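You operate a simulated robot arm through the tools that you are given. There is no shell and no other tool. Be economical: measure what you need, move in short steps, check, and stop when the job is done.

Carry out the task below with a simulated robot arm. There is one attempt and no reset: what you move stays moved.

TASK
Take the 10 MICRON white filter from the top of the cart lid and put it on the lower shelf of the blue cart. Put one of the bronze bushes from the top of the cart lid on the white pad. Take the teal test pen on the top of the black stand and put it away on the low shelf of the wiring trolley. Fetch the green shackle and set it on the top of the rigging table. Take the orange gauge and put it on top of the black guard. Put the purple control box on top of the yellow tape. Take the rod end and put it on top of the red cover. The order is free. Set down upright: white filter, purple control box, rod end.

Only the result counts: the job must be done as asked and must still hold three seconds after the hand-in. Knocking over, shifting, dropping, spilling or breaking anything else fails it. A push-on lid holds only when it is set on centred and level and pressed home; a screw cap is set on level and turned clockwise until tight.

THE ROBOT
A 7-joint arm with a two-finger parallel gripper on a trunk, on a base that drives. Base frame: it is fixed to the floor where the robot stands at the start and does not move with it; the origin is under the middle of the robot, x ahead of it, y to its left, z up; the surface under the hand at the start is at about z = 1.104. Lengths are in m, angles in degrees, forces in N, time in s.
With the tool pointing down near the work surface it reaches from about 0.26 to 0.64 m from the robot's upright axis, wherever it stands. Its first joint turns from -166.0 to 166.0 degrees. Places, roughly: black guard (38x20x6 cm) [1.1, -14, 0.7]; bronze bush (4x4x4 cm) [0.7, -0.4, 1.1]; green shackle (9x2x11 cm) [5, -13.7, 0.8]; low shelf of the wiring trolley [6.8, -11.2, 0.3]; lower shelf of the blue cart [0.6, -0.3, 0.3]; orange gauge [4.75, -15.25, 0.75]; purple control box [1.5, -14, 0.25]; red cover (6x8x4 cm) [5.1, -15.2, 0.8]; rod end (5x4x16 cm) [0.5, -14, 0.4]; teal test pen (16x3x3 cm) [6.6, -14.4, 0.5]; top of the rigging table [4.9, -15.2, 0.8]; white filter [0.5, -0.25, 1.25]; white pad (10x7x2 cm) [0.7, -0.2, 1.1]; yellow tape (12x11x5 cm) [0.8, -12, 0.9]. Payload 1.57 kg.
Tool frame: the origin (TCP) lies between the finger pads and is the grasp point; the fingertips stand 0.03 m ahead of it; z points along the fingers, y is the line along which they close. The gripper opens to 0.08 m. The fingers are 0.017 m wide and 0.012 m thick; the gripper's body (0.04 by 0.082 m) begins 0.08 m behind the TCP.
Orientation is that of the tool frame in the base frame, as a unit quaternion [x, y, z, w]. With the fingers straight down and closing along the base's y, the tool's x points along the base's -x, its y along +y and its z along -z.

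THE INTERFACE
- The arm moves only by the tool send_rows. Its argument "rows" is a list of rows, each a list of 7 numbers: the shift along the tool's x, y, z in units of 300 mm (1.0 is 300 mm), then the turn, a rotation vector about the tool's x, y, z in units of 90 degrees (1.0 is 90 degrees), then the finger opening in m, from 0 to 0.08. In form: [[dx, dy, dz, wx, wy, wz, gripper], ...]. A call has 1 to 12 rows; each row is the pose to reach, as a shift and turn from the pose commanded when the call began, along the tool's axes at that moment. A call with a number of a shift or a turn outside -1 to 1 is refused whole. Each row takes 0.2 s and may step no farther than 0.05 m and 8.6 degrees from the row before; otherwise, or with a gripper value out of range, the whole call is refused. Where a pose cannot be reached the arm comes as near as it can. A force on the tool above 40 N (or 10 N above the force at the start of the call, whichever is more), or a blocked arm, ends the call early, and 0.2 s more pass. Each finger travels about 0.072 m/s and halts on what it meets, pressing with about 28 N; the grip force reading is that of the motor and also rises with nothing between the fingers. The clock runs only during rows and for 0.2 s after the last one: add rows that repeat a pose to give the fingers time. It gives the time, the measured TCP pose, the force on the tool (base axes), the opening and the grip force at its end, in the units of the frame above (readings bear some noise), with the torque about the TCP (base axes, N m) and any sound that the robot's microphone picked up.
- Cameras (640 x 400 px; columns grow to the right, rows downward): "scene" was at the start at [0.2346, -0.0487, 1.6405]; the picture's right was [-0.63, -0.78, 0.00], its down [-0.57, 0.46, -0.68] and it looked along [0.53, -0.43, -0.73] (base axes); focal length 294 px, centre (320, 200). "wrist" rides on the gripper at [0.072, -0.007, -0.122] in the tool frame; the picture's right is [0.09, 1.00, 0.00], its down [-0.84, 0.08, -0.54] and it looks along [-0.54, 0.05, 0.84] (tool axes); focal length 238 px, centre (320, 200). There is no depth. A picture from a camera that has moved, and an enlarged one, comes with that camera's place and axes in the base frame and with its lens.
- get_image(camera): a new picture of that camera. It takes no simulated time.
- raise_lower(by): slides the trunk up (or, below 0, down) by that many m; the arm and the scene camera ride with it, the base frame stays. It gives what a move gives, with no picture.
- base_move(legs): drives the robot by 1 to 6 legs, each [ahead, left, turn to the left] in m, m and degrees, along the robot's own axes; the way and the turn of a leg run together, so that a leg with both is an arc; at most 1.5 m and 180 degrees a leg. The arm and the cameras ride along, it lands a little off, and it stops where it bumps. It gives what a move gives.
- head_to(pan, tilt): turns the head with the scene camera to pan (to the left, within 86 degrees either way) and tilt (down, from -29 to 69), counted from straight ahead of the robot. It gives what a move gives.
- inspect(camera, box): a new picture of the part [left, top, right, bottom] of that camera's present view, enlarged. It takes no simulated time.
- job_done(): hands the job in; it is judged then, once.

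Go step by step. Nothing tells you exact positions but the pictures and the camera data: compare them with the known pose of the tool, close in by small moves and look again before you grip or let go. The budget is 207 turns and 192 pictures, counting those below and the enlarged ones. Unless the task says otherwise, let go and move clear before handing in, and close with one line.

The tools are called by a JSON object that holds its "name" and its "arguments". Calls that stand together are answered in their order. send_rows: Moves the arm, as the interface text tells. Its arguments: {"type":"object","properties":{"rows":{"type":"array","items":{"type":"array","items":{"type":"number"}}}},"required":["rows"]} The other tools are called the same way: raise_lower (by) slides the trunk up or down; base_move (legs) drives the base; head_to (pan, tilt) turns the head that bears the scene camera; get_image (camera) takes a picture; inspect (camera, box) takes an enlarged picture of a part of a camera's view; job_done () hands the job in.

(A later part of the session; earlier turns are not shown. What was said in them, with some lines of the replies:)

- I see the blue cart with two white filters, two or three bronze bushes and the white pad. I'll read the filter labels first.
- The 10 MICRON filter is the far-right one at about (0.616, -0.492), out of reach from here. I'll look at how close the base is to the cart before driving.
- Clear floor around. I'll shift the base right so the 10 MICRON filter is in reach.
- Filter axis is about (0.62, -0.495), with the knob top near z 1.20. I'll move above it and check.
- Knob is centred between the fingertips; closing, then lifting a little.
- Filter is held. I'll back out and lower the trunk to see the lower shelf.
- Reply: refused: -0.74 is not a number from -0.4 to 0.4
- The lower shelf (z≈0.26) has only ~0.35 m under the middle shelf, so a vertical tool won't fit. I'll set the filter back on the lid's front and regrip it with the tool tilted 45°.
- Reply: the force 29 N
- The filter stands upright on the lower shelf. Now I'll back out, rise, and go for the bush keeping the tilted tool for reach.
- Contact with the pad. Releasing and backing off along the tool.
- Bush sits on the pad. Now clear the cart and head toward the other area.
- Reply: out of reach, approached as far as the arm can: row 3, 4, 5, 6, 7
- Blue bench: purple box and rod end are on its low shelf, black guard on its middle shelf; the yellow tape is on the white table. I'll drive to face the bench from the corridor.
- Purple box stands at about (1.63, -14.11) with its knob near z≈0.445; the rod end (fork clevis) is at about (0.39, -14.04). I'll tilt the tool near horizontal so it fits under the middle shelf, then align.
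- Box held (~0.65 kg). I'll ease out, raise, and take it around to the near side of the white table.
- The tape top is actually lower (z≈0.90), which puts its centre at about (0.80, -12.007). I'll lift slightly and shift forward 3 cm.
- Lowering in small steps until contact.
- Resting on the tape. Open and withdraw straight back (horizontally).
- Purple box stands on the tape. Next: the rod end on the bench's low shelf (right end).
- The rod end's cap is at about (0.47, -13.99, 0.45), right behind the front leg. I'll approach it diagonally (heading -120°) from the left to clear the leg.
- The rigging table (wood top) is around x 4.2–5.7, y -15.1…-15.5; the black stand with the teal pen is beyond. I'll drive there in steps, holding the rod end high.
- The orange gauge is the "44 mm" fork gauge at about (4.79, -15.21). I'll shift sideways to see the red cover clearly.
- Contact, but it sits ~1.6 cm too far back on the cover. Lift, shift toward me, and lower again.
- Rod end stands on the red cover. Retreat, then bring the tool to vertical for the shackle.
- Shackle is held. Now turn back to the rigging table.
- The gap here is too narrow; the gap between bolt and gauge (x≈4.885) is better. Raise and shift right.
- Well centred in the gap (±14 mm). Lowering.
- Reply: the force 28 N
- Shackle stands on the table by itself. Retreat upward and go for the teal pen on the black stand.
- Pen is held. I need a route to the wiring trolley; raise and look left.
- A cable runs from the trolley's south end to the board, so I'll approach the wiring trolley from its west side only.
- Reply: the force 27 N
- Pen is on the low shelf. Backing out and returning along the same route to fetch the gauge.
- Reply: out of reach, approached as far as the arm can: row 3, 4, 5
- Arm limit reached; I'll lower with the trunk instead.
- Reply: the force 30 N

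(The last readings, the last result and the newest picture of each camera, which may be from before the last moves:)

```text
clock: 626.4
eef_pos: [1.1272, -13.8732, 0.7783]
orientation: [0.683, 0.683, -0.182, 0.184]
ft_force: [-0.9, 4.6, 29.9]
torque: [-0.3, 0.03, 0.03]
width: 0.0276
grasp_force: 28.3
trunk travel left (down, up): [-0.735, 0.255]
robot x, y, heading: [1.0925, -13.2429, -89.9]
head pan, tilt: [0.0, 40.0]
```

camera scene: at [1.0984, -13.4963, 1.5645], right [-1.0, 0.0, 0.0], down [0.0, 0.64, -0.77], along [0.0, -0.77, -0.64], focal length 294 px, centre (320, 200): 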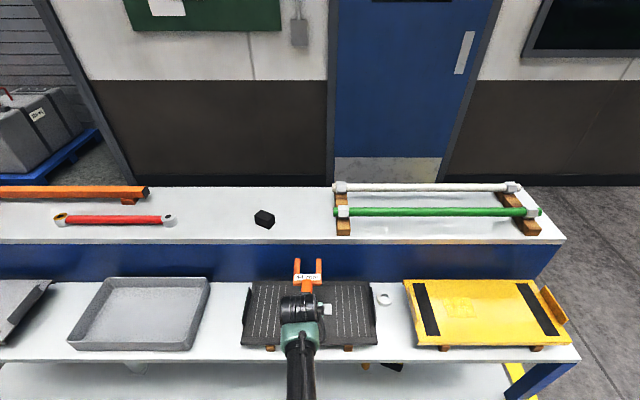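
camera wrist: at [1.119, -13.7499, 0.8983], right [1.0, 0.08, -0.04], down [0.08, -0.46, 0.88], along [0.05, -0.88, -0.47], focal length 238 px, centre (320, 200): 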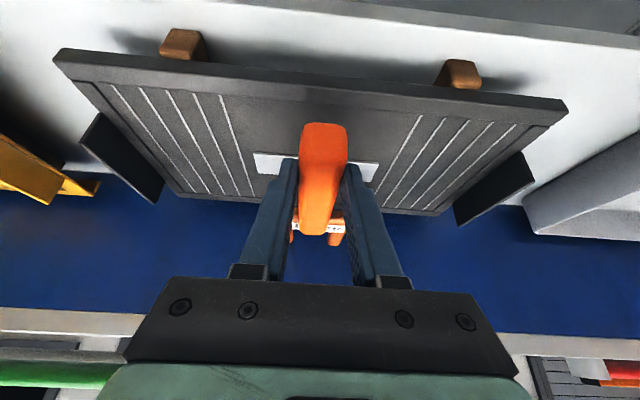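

{"name": "raise_lower", "arguments": {"by": 0.004}}

{"name": "send_rows", "arguments": {"rows": [[0, 0, 0, 0, 0, 0, 0.03], [0, 0, 0, 0, 0, 0, 0.035], [0, 0, 0, 0, 0, 0, 0.04], [0, 0, 0, 0, 0, 0, 0.05], [0, 0, 0, 0, 0, 0, 0.055], [0, 0, 0, 0, 0, 0, 0.055]]}}

{"name": "send_rows", "arguments": {"rows": [[0, 0, -0.1, 0, 0, 0, 0.055], [0, 0, -0.2, 0, 0, 0, 0.055], [0, 0, -0.3, 0, 0, 0, 0.055], [0, 0, -0.4, 0, 0, 0, 0.055]]}}

{"name": "get_image", "arguments": {"camera": "wrist"}}

```text
clock: 627.0
eef_pos: [1.1271, -13.8717, 0.7798]
orientation: [0.683, 0.684, -0.18, 0.182]
ft_force: [0.2, -4.2, 11.6]
torque: [-1.01, 0.02, 0.02]
width: 0.0277
grasp_force: 27.8
trunk travel left (down, up): [-0.739, 0.251]
robot x, y, heading: [1.0909, -13.2427, -90.0]
head pan, tilt: [0.0, 40.0]
```

```text
clock: 628.4
eef_pos: [1.1266, -13.8712, 0.7771]
orientation: [0.685, 0.683, -0.18, 0.179]
ft_force: [0.1, 0.3, -0.1]
torque: [0.0, -0.01, 0.02]
width: 0.055
grasp_force: 0.0
trunk travel left (down, up): [-0.739, 0.251]
robot x, y, heading: [1.0999, -13.2428, -89.8]
head pan, tilt: [0.0, 40.0]
```

```text
clock: 629.4
eef_pos: [1.1269, -13.8118, 0.8815]
orientation: [0.684, 0.684, -0.179, 0.178]
ft_force: [0.4, 0.2, 0.3]
torque: [0.01, -0.01, 0.02]
width: 0.0551
grasp_force: 0.0
trunk travel left (down, up): [-0.739, 0.251]
robot x, y, heading: [1.0966, -13.2399, -90.0]
head pan, tilt: [0.0, 40.0]
```

```text
33 pictures are left
camera wrist: at [1.119, -13.6903, 0.9535], right [1.0, 0.08, -0.04], down [0.08, -0.47, 0.88], along [0.05, -0.88, -0.47], focal length 238 px, centre (320, 200)
```

wrist: 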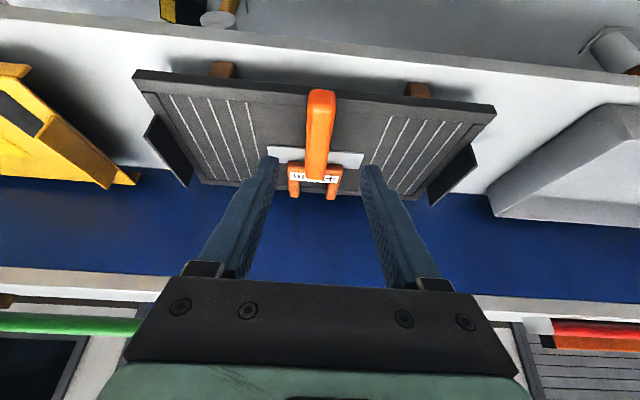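

{"name": "base_move", "arguments": {"legs": [[-0.3, 0, 0]]}}

{"name": "get_image", "arguments": {"camera": "scene"}}

```text
clock: 631.4
eef_pos: [1.1278, -13.5102, 0.8828]
orientation: [0.683, 0.685, -0.178, 0.18]
ft_force: [0.2, 0.0, 0.0]
torque: [0.01, 0.01, -0.03]
width: 0.0549
grasp_force: 0.0
trunk travel left (down, up): [-0.739, 0.251]
robot x, y, heading: [1.0937, -12.9372, -89.7]
head pan, tilt: [0.0, 40.0]
```

```text
32 pictures are left
camera scene: at [1.0985, -13.1933, 1.5146], right [-1.0, 0.0, 0.0], down [0.0, 0.64, -0.77], along [0.0, -0.77, -0.64], focal length 294 px, centre (320, 200)
```

scene: 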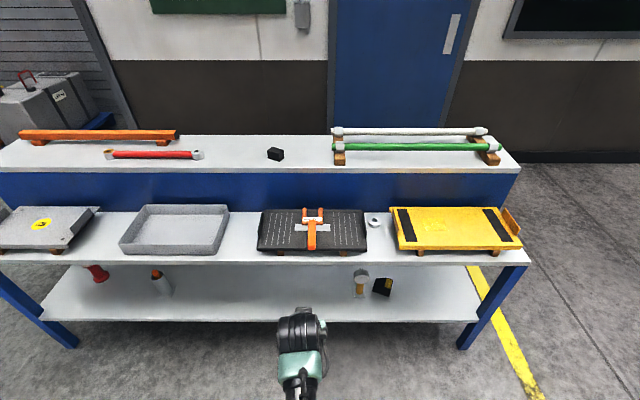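

The gauge is on the black guard, every other item is in place, and the hand is clear, so I'm handing in.

{"name": "job_done", "arguments": {}}

```text
The job is handed in.
```

I carried out all seven placements and handed the job in, with the gripper open and clear; no result came back. The sign on the shackle trolley lists the green shackle as out of date; I set it standing on the rigging table as asked.
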